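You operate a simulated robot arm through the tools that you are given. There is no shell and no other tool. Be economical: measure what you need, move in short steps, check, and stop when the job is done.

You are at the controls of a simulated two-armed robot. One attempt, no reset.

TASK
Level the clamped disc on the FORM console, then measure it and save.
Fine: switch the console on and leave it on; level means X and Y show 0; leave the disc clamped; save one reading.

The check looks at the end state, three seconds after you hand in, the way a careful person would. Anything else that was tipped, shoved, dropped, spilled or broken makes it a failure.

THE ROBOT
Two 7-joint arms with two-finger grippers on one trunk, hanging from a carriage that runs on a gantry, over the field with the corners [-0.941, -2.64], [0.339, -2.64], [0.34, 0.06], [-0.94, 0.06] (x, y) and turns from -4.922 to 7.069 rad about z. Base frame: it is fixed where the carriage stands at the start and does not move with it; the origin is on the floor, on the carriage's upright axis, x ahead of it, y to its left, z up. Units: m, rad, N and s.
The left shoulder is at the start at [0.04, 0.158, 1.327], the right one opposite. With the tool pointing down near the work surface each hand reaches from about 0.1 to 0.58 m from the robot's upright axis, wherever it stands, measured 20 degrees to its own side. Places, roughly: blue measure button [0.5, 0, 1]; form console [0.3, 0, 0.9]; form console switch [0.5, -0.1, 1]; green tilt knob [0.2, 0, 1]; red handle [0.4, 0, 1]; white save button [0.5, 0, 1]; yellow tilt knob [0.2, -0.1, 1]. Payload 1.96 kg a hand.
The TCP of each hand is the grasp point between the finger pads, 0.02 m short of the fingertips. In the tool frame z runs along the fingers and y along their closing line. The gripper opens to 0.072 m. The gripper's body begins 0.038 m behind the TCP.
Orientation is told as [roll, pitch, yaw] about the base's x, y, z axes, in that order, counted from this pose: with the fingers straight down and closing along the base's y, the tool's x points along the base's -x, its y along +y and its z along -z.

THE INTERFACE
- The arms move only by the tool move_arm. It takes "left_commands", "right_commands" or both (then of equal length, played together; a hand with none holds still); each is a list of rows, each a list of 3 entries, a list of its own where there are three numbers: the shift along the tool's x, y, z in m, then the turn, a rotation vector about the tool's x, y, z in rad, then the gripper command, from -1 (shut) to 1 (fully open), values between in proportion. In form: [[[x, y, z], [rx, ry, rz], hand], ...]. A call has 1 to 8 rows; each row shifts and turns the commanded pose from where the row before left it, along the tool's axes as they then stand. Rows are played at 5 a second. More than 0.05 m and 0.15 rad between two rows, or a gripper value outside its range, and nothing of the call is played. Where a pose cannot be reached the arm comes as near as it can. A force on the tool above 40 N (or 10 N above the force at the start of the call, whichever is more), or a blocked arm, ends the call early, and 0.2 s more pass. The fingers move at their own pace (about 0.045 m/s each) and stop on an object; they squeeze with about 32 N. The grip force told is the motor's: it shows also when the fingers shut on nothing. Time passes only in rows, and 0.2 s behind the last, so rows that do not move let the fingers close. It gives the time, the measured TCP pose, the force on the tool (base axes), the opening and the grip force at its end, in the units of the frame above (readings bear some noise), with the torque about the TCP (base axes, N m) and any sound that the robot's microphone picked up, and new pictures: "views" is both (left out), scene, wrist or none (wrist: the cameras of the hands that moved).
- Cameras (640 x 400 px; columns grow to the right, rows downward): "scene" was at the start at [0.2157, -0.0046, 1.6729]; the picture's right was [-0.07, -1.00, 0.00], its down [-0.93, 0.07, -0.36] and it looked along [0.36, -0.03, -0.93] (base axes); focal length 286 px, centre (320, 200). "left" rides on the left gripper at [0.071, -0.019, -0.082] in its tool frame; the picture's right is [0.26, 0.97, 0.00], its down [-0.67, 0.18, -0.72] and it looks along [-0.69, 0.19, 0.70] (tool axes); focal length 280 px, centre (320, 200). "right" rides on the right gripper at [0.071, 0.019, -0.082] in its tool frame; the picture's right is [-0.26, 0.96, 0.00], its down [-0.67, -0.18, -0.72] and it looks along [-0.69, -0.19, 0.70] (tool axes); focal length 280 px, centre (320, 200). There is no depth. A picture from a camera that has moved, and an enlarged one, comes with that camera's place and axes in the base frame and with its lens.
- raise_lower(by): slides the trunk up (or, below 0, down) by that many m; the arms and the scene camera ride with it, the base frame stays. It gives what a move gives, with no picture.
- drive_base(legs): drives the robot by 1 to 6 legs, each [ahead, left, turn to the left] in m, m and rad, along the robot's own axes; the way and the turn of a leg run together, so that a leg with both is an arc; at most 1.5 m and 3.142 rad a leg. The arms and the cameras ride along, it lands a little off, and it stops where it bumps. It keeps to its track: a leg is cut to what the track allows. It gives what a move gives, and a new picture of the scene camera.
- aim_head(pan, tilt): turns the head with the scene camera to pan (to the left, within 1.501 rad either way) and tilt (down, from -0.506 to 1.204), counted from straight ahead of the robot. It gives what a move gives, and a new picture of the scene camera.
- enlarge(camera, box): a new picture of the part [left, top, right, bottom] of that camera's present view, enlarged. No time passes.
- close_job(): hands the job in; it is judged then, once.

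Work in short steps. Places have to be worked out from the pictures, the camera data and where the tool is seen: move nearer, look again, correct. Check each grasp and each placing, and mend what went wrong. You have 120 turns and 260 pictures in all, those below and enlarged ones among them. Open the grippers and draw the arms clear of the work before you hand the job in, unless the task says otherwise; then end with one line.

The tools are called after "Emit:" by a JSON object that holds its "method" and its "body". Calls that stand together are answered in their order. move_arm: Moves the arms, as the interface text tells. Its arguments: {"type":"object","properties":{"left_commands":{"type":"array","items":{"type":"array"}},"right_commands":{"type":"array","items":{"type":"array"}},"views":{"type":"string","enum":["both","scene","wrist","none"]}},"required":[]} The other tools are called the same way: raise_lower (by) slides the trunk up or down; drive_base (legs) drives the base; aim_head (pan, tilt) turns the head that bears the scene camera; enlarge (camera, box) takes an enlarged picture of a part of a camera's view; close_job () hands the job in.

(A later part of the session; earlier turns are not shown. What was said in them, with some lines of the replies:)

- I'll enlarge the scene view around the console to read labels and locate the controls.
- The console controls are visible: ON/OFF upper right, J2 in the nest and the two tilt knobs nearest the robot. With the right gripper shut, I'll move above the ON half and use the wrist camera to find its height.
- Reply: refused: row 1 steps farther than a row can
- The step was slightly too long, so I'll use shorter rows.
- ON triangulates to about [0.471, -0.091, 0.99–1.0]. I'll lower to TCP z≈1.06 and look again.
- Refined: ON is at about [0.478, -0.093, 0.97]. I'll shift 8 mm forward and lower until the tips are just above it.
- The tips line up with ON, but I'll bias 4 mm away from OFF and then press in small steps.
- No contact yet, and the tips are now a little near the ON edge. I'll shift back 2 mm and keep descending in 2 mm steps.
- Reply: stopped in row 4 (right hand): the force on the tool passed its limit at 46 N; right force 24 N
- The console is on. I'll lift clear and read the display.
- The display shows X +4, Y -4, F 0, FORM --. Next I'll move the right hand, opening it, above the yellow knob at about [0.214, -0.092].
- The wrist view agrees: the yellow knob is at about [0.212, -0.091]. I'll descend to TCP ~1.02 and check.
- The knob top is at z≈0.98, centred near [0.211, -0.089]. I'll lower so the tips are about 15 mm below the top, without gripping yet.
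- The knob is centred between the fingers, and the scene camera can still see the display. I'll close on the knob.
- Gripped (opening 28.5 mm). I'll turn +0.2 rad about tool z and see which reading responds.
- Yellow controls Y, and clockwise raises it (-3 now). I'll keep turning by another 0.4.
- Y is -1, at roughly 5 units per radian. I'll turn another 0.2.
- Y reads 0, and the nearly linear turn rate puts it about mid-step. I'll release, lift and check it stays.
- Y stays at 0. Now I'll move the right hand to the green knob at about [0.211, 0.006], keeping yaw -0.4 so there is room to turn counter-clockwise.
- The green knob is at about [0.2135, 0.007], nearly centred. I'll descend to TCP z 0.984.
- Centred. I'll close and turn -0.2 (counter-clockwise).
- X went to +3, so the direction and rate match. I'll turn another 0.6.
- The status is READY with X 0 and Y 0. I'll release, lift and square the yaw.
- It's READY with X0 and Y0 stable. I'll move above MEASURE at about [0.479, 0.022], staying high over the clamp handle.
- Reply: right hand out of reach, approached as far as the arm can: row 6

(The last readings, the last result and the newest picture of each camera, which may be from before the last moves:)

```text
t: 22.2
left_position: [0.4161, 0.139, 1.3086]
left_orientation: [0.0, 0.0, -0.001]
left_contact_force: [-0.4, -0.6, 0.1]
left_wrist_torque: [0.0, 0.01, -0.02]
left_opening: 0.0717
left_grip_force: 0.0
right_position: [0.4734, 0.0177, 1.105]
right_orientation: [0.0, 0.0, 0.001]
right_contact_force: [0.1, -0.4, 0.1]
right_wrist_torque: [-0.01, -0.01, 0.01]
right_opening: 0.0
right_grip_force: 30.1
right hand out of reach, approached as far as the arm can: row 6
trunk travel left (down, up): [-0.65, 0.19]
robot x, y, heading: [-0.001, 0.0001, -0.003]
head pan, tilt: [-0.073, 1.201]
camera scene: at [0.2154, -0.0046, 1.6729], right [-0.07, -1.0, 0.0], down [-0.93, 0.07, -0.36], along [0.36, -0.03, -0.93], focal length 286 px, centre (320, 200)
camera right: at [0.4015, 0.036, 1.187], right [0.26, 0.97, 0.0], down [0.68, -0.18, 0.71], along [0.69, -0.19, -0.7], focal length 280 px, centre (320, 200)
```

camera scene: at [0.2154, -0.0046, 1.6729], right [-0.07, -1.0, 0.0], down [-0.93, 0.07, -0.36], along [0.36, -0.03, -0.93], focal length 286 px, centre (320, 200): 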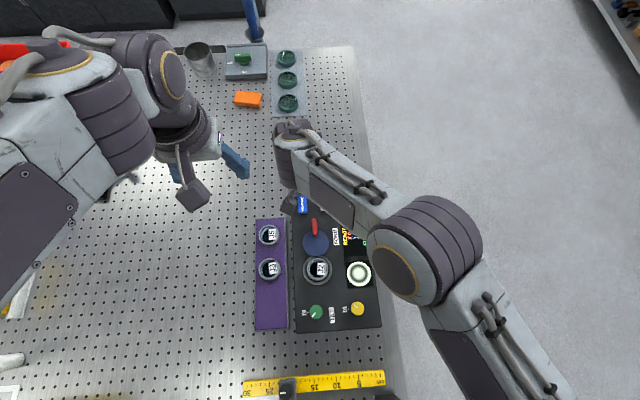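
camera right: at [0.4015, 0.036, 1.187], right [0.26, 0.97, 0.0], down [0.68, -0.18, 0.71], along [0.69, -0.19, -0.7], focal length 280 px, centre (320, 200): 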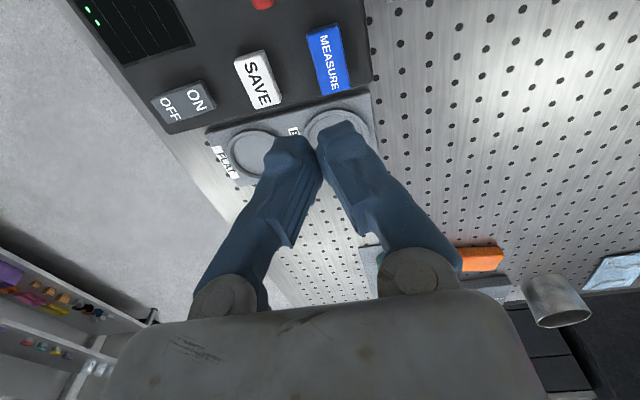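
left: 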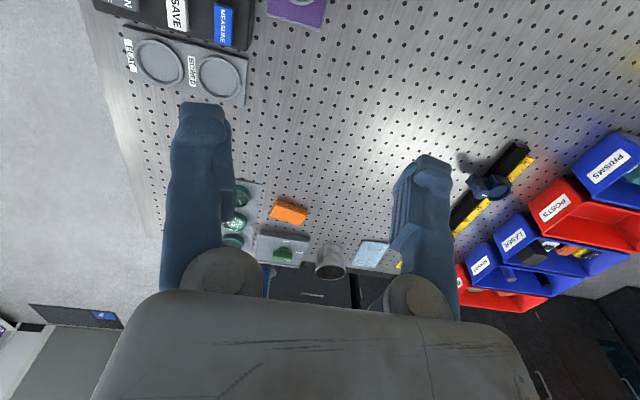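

MEASURE is at about [0.476, 0.021]. I'll lower toward it with a small correction and look.

Emit:
{"method": "move_arm", "body": {"right_commands": [[[0, 0.003, 0.04], [0, 0, 0], -1], [[-0.002, 0, 0.04], [0, 0, 0], -1], [[0, 0, 0.015], [0, 0, 0], -1]]}}

```text
t: 23.0
left_position: [0.4162, 0.1379, 1.3091]
left_orientation: [-0.001, -0.001, 0.001]
left_contact_force: [0.1, -0.2, 0.3]
left_wrist_torque: [-0.03, -0.04, 0.01]
left_opening: 0.072
left_grip_force: 0.1
right_position: [0.4657, 0.0098, 1.0195]
right_orientation: [-0.001, -0.004, -0.001]
right_contact_force: [0.0, 0.8, 1.5]
right_wrist_torque: [0.03, -0.03, 0.0]
right_opening: 0.0001
right_grip_force: 29.2
right hand out of reach, approached as far as the arm can: row 1, 2
trunk travel left (down, up): [-0.65, 0.19]
robot x, y, heading: [0.0029, 0.0004, -0.002]
head pan, tilt: [-0.073, 1.201]
camera scene: at [0.2154, -0.0046, 1.6729], right [-0.07, -1.0, 0.0], down [-0.93, 0.07, -0.36], along [0.36, -0.03, -0.93], focal length 286 px, centre (320, 200)
camera right: at [0.3936, 0.0293, 1.1007], right [0.26, 0.97, 0.0], down [0.67, -0.18, 0.72], along [0.69, -0.19, -0.7], focal length 280 px, centre (320, 200)
```

scene: 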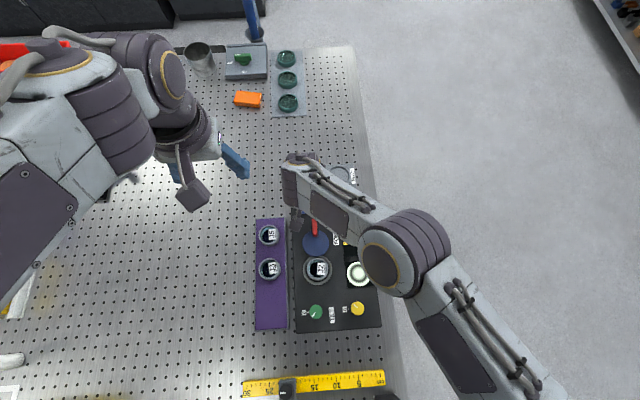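
right: 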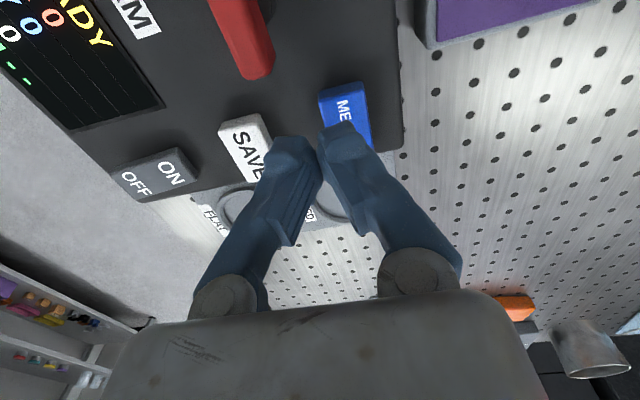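

The right arm is at its reach limit here. I'll raise the hand and drive the base 0.06 m ahead for margin.

Emit:
{"method": "move_arm", "body": {"right_commands": [[[0, 0, -0.045], [0, 0, 0], -1], [[0, 0, -0.045], [0, 0, 0], -1]], "views": "none"}}

Emit:
{"method": "drive_base", "body": {"legs": [[0.06, 0, 0]]}}

```text
t: 23.6
left_position: [0.4154, 0.1383, 1.3083]
left_orientation: [-0.001, 0.0, 0.0]
left_contact_force: [0.7, 0.3, -1.3]
left_wrist_torque: [0.02, -0.01, 0.01]
left_opening: 0.072
left_grip_force: 0.2
right_position: [0.4668, 0.0109, 1.1099]
right_orientation: [0.002, 0.0, 0.002]
right_contact_force: [-0.6, -0.7, 0.5]
right_wrist_torque: [0.01, 0.01, 0.0]
right_opening: 0.0
right_grip_force: 29.6
trunk travel left (down, up): [-0.65, 0.19]
robot x, y, heading: [0.0015, 0.0014, -0.004]
head pan, tilt: [-0.073, 1.201]
```

```text
t: 24.6
left_position: [0.4757, 0.1381, 1.3101]
left_orientation: [-0.001, 0.0, -0.001]
left_contact_force: [-0.2, 0.4, -0.7]
left_wrist_torque: [0.01, 0.01, -0.01]
left_opening: 0.0722
left_grip_force: 0.1
right_position: [0.5259, 0.0119, 1.1095]
right_orientation: [0.002, 0.0, -0.001]
right_contact_force: [-0.2, -0.1, 0.6]
right_wrist_torque: [0.0, 0.0, 0.0]
right_opening: 0.0002
right_grip_force: 29.1
trunk travel left (down, up): [-0.65, 0.19]
robot x, y, heading: [0.0591, 0.0004, -0.001]
head pan, tilt: [-0.073, 1.201]
camera scene: at [0.2751, -0.0046, 1.6729], right [-0.07, -1.0, 0.0], down [-0.93, 0.07, -0.36], along [0.36, -0.03, -0.93], focal length 286 px, centre (320, 200)
```

scene: 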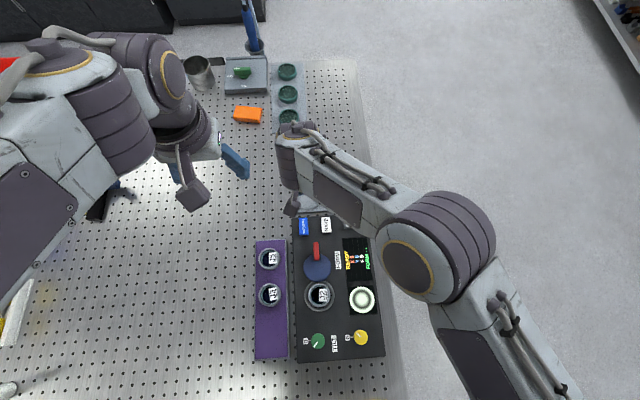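

Base moved 0.059. Now I'll position over MEASURE at [0.477, 0.021] and lower to TCP 1.03.

Emit:
{"method": "move_arm", "body": {"right_commands": [[[0.025, 0.005, 0.02], [0, 0, 0], -1], [[0.024, 0.004, 0.02], [0, 0, 0], -1], [[0, 0, 0.04], [0, 0, 0], -1]]}}

```text
t: 25.4
left_position: [0.4755, 0.1393, 1.3093]
left_orientation: [0.0, -0.002, -0.001]
left_contact_force: [0.2, -0.3, 0.5]
left_wrist_torque: [0.02, 0.0, 0.03]
left_opening: 0.0719
left_grip_force: 0.0
right_position: [0.4761, 0.0201, 1.0288]
right_orientation: [0.001, 0.002, -0.002]
right_contact_force: [0.3, 0.0, 0.3]
right_wrist_torque: [-0.01, -0.02, 0.0]
right_opening: 0.0001
right_grip_force: 29.2
trunk travel left (down, up): [-0.65, 0.19]
robot x, y, heading: [0.0562, -0.0035, -0.007]
head pan, tilt: [-0.073, 1.201]
camera scene: at [0.275, -0.0046, 1.6729], right [-0.07, -1.0, 0.0], down [-0.93, 0.07, -0.36], along [0.36, -0.03, -0.93], focal length 286 px, centre (320, 200)
camera right: at [0.405, 0.0389, 1.111], right [0.26, 0.96, 0.0], down [0.67, -0.18, 0.72], along [0.69, -0.19, -0.7], focal length 280 px, centre (320, 200)
```

scene: 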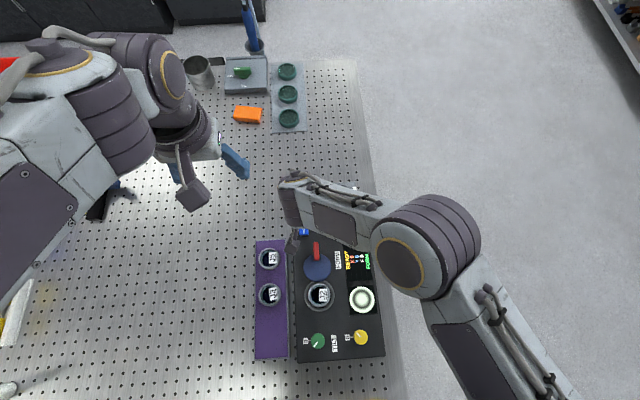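
right: 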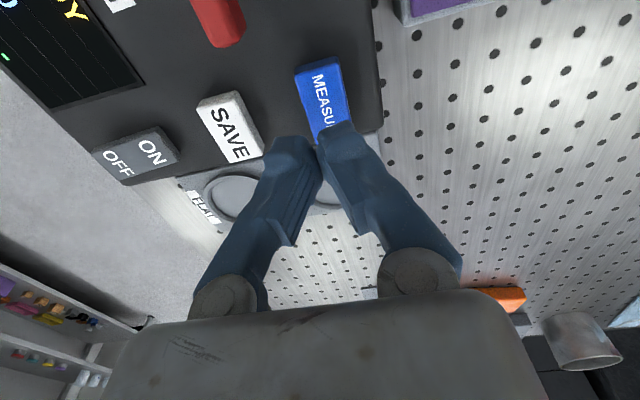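

The button centre is at about [0.473, 0.022], so alignment is good. I'll descend and press gently in 2 mm steps.

Emit:
{"method": "move_arm", "body": {"right_commands": [[[0.002, 0.002, 0.025], [0, 0, 0], -1], [[0, 0, 0.008], [0, 0, 0], -1], [[0, 0, 0.003], [0, 0, 0], -1], [[0, 0, 0.002], [0, 0, 0], -1], [[0, 0, 0.002], [0, 0, 0], -1]]}}

Emit:
{"method": "enlarge", "body": {"camera": "scene", "box": [280, 220, 400, 295]}}

```text
t: 26.6
left_position: [0.4761, 0.1387, 1.3092]
left_orientation: [0.0, 0.0, 0.001]
left_contact_force: [-0.1, 0.5, 0.2]
left_wrist_torque: [-0.01, 0.01, 0.01]
left_opening: 0.0717
left_grip_force: 0.1
right_position: [0.4754, 0.0219, 0.9884]
right_orientation: [0.003, -0.001, 0.001]
right_contact_force: [-0.3, 0.1, -0.3]
right_wrist_torque: [0.02, 0.0, -0.02]
right_opening: 0.0
right_grip_force: 29.6
trunk travel left (down, up): [-0.65, 0.19]
robot x, y, heading: [0.0619, 0.0026, 0.002]
head pan, tilt: [-0.073, 1.201]
camera scene: at [0.275, -0.0046, 1.6729], right [-0.07, -1.0, 0.0], down [-0.93, 0.07, -0.36], along [0.36, -0.03, -0.93], focal length 286 px, centre (320, 200)
camera right: at [0.404, 0.0413, 1.0707], right [0.26, 0.97, 0.0], down [0.67, -0.18, 0.72], along [0.69, -0.19, -0.7], focal length 280 px, centre (320, 200)
```

scene: 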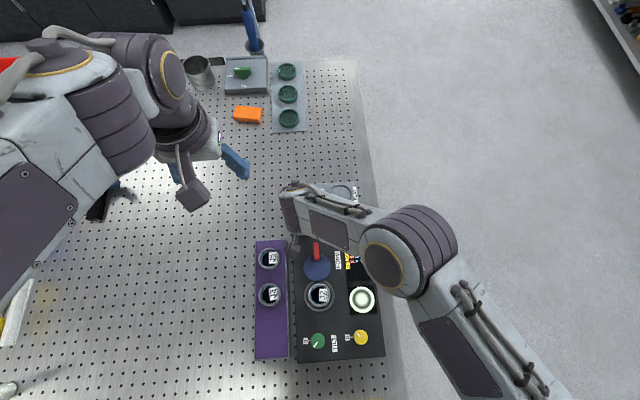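
right: 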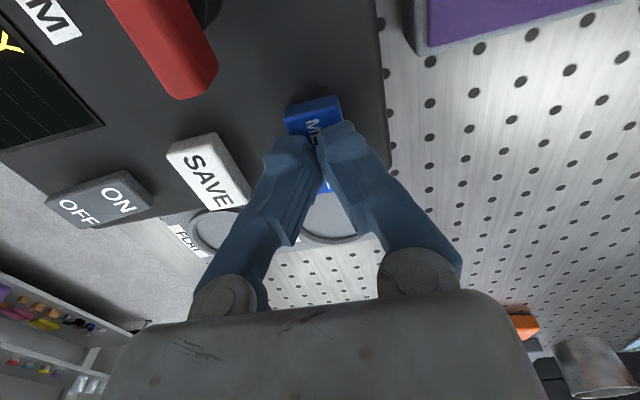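

```text
5.33 times, centred on (340, 258) of scene
camera zoom: at [0.275, -0.0046, 1.6729], right [-0.07, -1.0, 0.0], down [-0.93, 0.07, -0.36], along [0.36, -0.03, -0.93], focal length 1527 px, centre (213, -107)
```

zoom: 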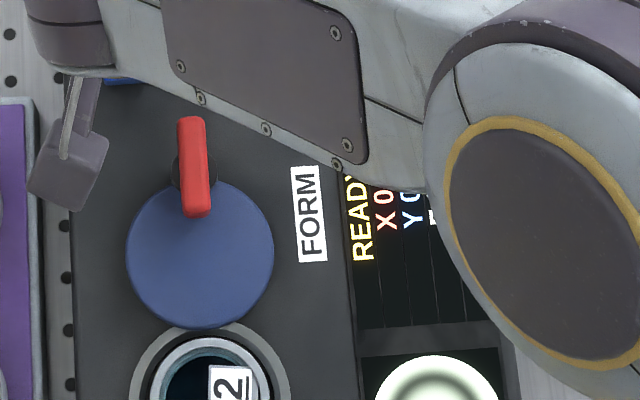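

No contact yet at TCP 0.988. I'll continue in 1.5–2 mm steps.

Emit:
{"method": "move_arm", "body": {"right_commands": [[[0, 0, 0.002], [0, 0, 0], -1], [[0, 0, 0.002], [0, 0, 0], -1], [[0, 0, 0.0015], [0, 0, 0], -1]]}}

Emit:
{"method": "enlarge", "body": {"camera": "scene", "box": [280, 220, 400, 295]}}

```text
t: 27.4
left_position: [0.4757, 0.1396, 1.3097]
left_orientation: [0.0, -0.001, -0.001]
left_contact_force: [0.1, 0.1, -0.3]
left_wrist_torque: [0.03, 0.01, 0.02]
left_opening: 0.0719
left_grip_force: 0.0
right_position: [0.4752, 0.0222, 0.9836]
right_orientation: [0.001, -0.001, 0.002]
right_contact_force: [-0.5, -0.2, 1.3]
right_wrist_torque: [0.01, 0.04, 0.0]
right_opening: 0.006
right_grip_force: 29.5
trunk travel left (down, up): [-0.65, 0.19]
robot x, y, heading: [0.0596, 0.0026, 0.001]
head pan, tilt: [-0.073, 1.201]
camera scene: at [0.275, -0.0047, 1.6729], right [-0.07, -1.0, 0.0], down [-0.93, 0.07, -0.36], along [0.36, -0.03, -0.93], focal length 286 px, centre (320, 200)
camera right: at [0.4039, 0.0412, 1.0654], right [0.26, 0.97, 0.0], down [0.67, -0.18, 0.72], along [0.69, -0.19, -0.7], focal length 280 px, centre (320, 200)
```

scene: 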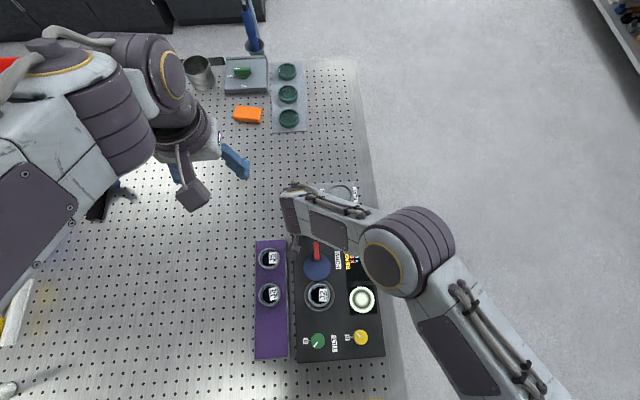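
right: 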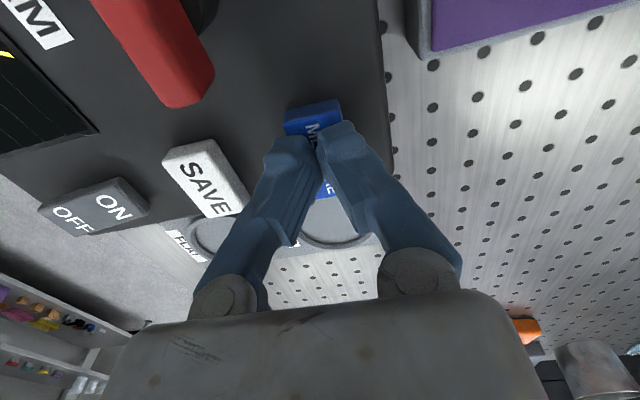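

```text
5.33 times, centred on (340, 258) of scene
camera zoom: at [0.275, -0.0047, 1.6729], right [-0.07, -1.0, 0.0], down [-0.93, 0.07, -0.36], along [0.36, -0.03, -0.93], focal length 1527 px, centre (213, -107)
```

zoom: 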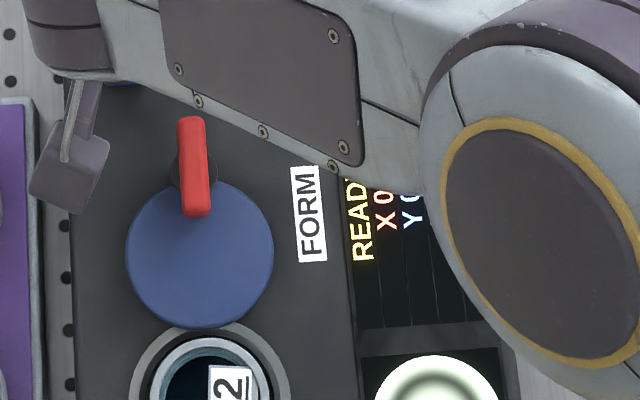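

Light contact is starting. I'll press 2–3 mm more, with sound and force as feedback.

Emit:
{"method": "move_arm", "body": {"right_commands": [[[0, 0, 0.0015], [0, 0, 0], -1], [[0, 0, 0.0015], [0, 0, 0], -1]], "views": "none"}}

Emit:
{"method": "enlarge", "body": {"camera": "scene", "box": [280, 220, 400, 295]}}

```text
t: 28.0
left_position: [0.4756, 0.138, 1.3084]
left_orientation: [0.0, 0.0, 0.0]
left_contact_force: [0.5, -0.7, 0.3]
left_wrist_torque: [0.01, -0.02, -0.03]
left_opening: 0.0721
left_grip_force: 0.1
right_position: [0.4763, 0.0225, 0.9803]
right_orientation: [0.0, -0.001, 0.001]
right_contact_force: [-1.0, 0.2, 3.7]
right_wrist_torque: [0.01, 0.05, 0.0]
right_opening: 0.0061
right_grip_force: 29.7
trunk travel left (down, up): [-0.65, 0.19]
robot x, y, heading: [0.058, -0.0016, -0.001]
head pan, tilt: [-0.073, 1.201]
heard: click
```

```text
5.33 times, centred on (340, 258) of scene
camera zoom: at [0.275, -0.0046, 1.6729], right [-0.07, -1.0, 0.0], down [-0.93, 0.07, -0.36], along [0.36, -0.03, -0.93], focal length 1527 px, centre (213, -107)
```

zoom: 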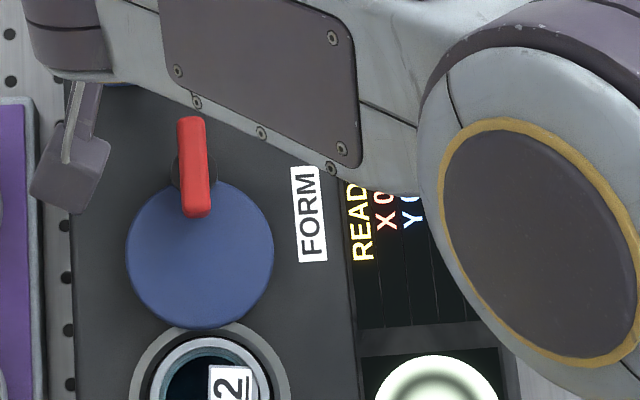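

A click was heard. I'll lift clear and shift off to read the display.

Emit:
{"method": "move_arm", "body": {"right_commands": [[[0, 0, -0.02], [0, 0, 0], -1], [[0, 0, -0.04], [0, 0, 0], -1], [[0, -0.03, -0.02], [0, 0, 0], -1], [[0, -0.028, 0], [0, 0, 0], -1], [[0, 0, 0], [0, 0, 0], -1]]}}

Emit:
{"method": "enlarge", "body": {"camera": "scene", "box": [280, 220, 400, 295]}}

```text
t: 29.2
left_position: [0.4748, 0.1382, 1.3089]
left_orientation: [0.0, 0.001, -0.001]
left_contact_force: [0.4, 0.9, 0.2]
left_wrist_torque: [0.01, -0.02, -0.03]
left_opening: 0.0722
left_grip_force: 0.1
right_position: [0.4754, -0.0365, 1.0605]
right_orientation: [0.002, -0.002, 0.001]
right_contact_force: [0.2, -0.4, 0.1]
right_wrist_torque: [0.04, -0.02, 0.03]
right_opening: 0.0001
right_grip_force: 29.8
trunk travel left (down, up): [-0.65, 0.19]
robot x, y, heading: [0.0597, 0.0005, -0.006]
head pan, tilt: [-0.073, 1.201]
camera scene: at [0.275, -0.0046, 1.6729], right [-0.07, -1.0, 0.0], down [-0.93, 0.07, -0.36], along [0.36, -0.03, -0.93], focal length 286 px, centre (320, 200)
camera right: at [0.4044, -0.0178, 1.1431], right [0.26, 0.97, 0.0], down [0.67, -0.18, 0.72], along [0.69, -0.19, -0.7], focal length 280 px, centre (320, 200)
```

scene: 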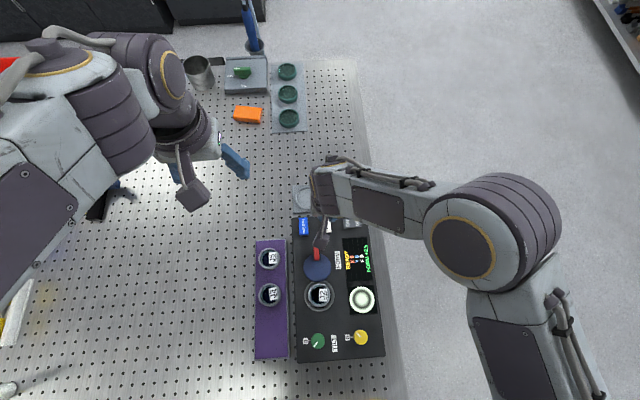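
right: 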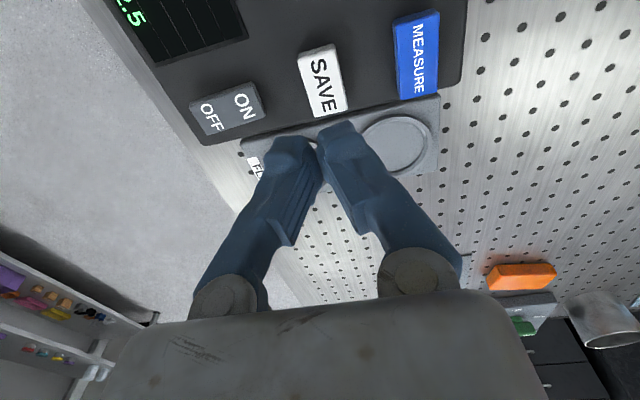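

```text
5.33 times, centred on (340, 258) of scene
camera zoom: at [0.275, -0.0046, 1.6729], right [-0.07, -1.0, 0.0], down [-0.93, 0.07, -0.36], along [0.36, -0.03, -0.93], focal length 1527 px, centre (213, -107)
```

zoom: 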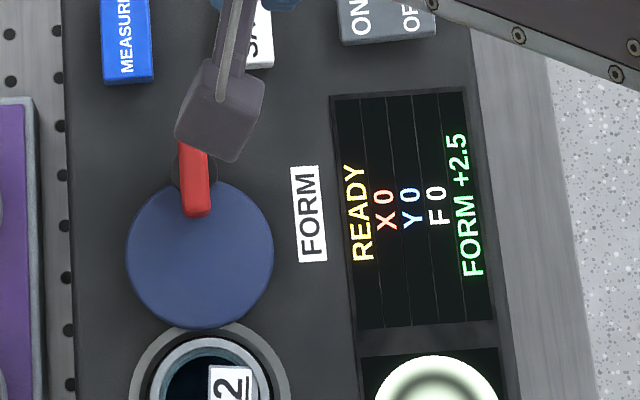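

FORM +2.5 is measured and SAVE is directly under the hand at about [0.473, -0.036]. I'll descend to just above it and then press.

Emit:
{"method": "move_arm", "body": {"right_commands": [[[0.001, 0, 0.04], [0, 0, 0], -1], [[0, 0, 0.025], [0, 0, 0], -1], [[0, 0, 0.007], [0, 0, 0], -1], [[0, 0, 0.002], [0, 0, 0], -1]], "views": "wrist"}}

```text
t: 30.2
left_position: [0.4753, 0.1371, 1.3097]
left_orientation: [0.0, 0.001, 0.001]
left_contact_force: [0.1, -0.1, 1.1]
left_wrist_torque: [0.0, -0.02, -0.01]
left_opening: 0.0718
left_grip_force: 0.1
right_position: [0.4765, -0.0354, 0.9853]
right_orientation: [0.001, 0.0, -0.001]
right_contact_force: [-0.2, -0.5, -0.1]
right_wrist_torque: [0.05, 0.01, 0.01]
right_opening: 0.0
right_grip_force: 29.4
trunk travel left (down, up): [-0.65, 0.19]
robot x, y, heading: [0.0597, -0.0007, -0.001]
head pan, tilt: [-0.073, 1.201]
camera right: at [0.4038, -0.0167, 1.0681], right [0.26, 0.97, 0.0], down [0.67, -0.18, 0.72], along [0.69, -0.19, -0.7], focal length 280 px, centre (320, 200)
```

right: 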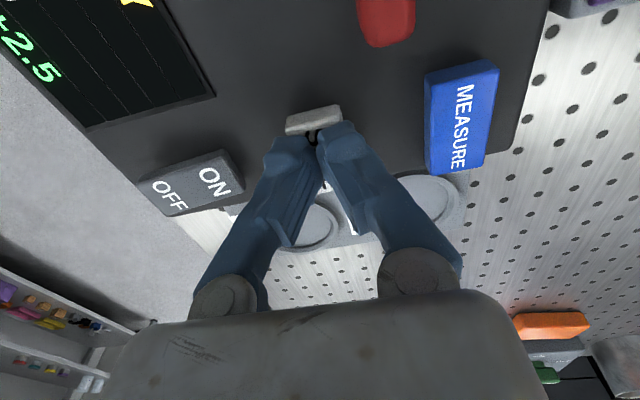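

The tips are over the SAVE button. I'll press in small steps until it clicks.

Emit:
{"method": "move_arm", "body": {"right_commands": [[[0, 0, 0.002], [0, 0, 0], -1], [[0, 0, 0.0015], [0, 0, 0], -1], [[0, 0, 0.0015], [0, 0, 0], -1]], "views": "none"}}

```text
t: 31.0
left_position: [0.4758, 0.1389, 1.3096]
left_orientation: [0.0, 0.0, -0.001]
left_contact_force: [0.8, -0.7, -1.6]
left_wrist_torque: [-0.05, 0.01, -0.02]
left_opening: 0.072
left_grip_force: 0.1
right_position: [0.4757, -0.0358, 0.9816]
right_orientation: [0.002, -0.001, 0.001]
right_contact_force: [0.6, -0.2, 1.2]
right_wrist_torque: [0.0, -0.04, 0.0]
right_opening: 0.0062
right_grip_force: 29.7
trunk travel left (down, up): [-0.65, 0.19]
robot x, y, heading: [0.0603, -0.0007, 0.001]
head pan, tilt: [-0.073, 1.201]
heard: click
```

Click heard. I'll lift away and check the display.

Emit:
{"method": "move_arm", "body": {"right_commands": [[[0, 0, -0.02], [0, 0, 0], -1], [[0, 0, -0.045], [0, 0, 0], -1], [[0, 0, -0.045], [0, 0, 0], -1], [[0, -0.045, -0.01], [0, 0, 0], 0], [[0, -0.045, -0.01], [0, 0, 0], 1], [[0, -0.045, -0.01], [0, 0, 0], 1], [[0, -0.045, -0.01], [0, 0, 0], 1], [[0, 0, 0], [0, 0, 0], 1]]}}

Emit:
{"method": "enlarge", "body": {"camera": "scene", "box": [280, 210, 400, 285]}}

```text
t: 32.8
left_position: [0.4751, 0.1371, 1.3091]
left_orientation: [0.0, 0.0, 0.0]
left_contact_force: [0.1, -0.5, -0.2]
left_wrist_torque: [-0.01, 0.04, -0.03]
left_opening: 0.0721
left_grip_force: 0.0
right_position: [0.4761, -0.2177, 1.1299]
right_orientation: [0.003, -0.001, 0.001]
right_contact_force: [-0.6, 0.7, -0.3]
right_wrist_torque: [-0.02, 0.0, -0.02]
right_opening: 0.0718
right_grip_force: 0.0
trunk travel left (down, up): [-0.65, 0.19]
robot x, y, heading: [0.0642, 0.0025, -0.001]
head pan, tilt: [-0.073, 1.201]
camera scene: at [0.275, -0.0047, 1.6729], right [-0.07, -1.0, 0.0], down [-0.93, 0.07, -0.36], along [0.36, -0.03, -0.93], focal length 286 px, centre (320, 200)
camera right: at [0.4038, -0.1975, 1.2129], right [0.26, 0.97, 0.0], down [0.67, -0.18, 0.72], along [0.69, -0.19, -0.7], focal length 280 px, centre (320, 200)
```

scene: 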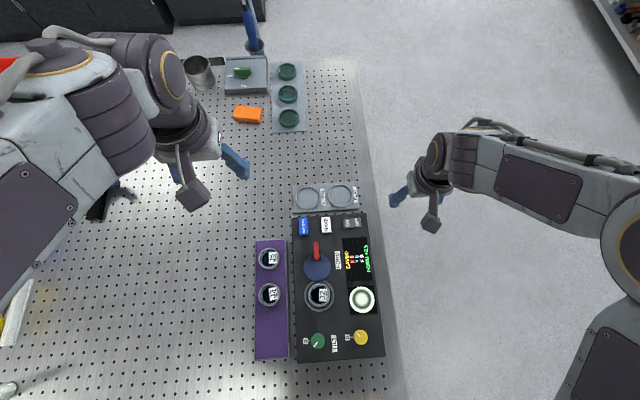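
right: 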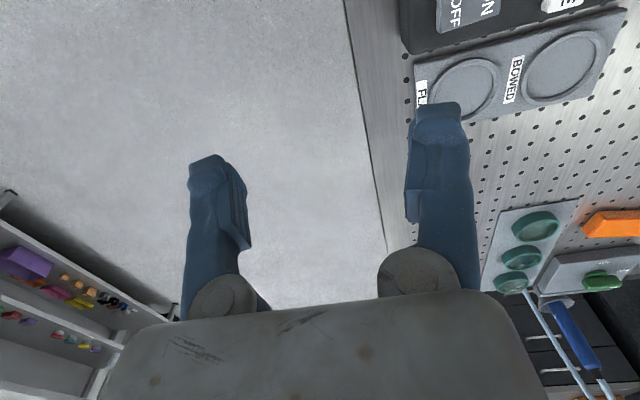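

```text
5.33 times, centred on (340, 248) of scene
camera zoom: at [0.275, -0.0047, 1.6729], right [-0.07, -1.0, 0.0], down [-0.93, 0.07, -0.36], along [0.36, -0.03, -0.93], focal length 1527 px, centre (213, -53)
```

zoom: 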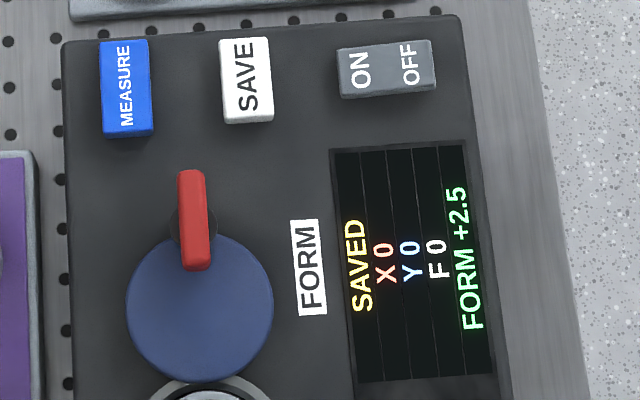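

The display shows SAVED, X 0, Y 0, FORM +2.5. The arms are clear and the disc is still clamped, so I'm handing in.

Emit:
{"method": "close_job", "body": {}}

```text
The job is handed in.
```

The console is on, the clamped disc is level (X 0, Y 0), and one reading, FORM +2.5, is measured and saved; the display showed SAVED before I handed in.
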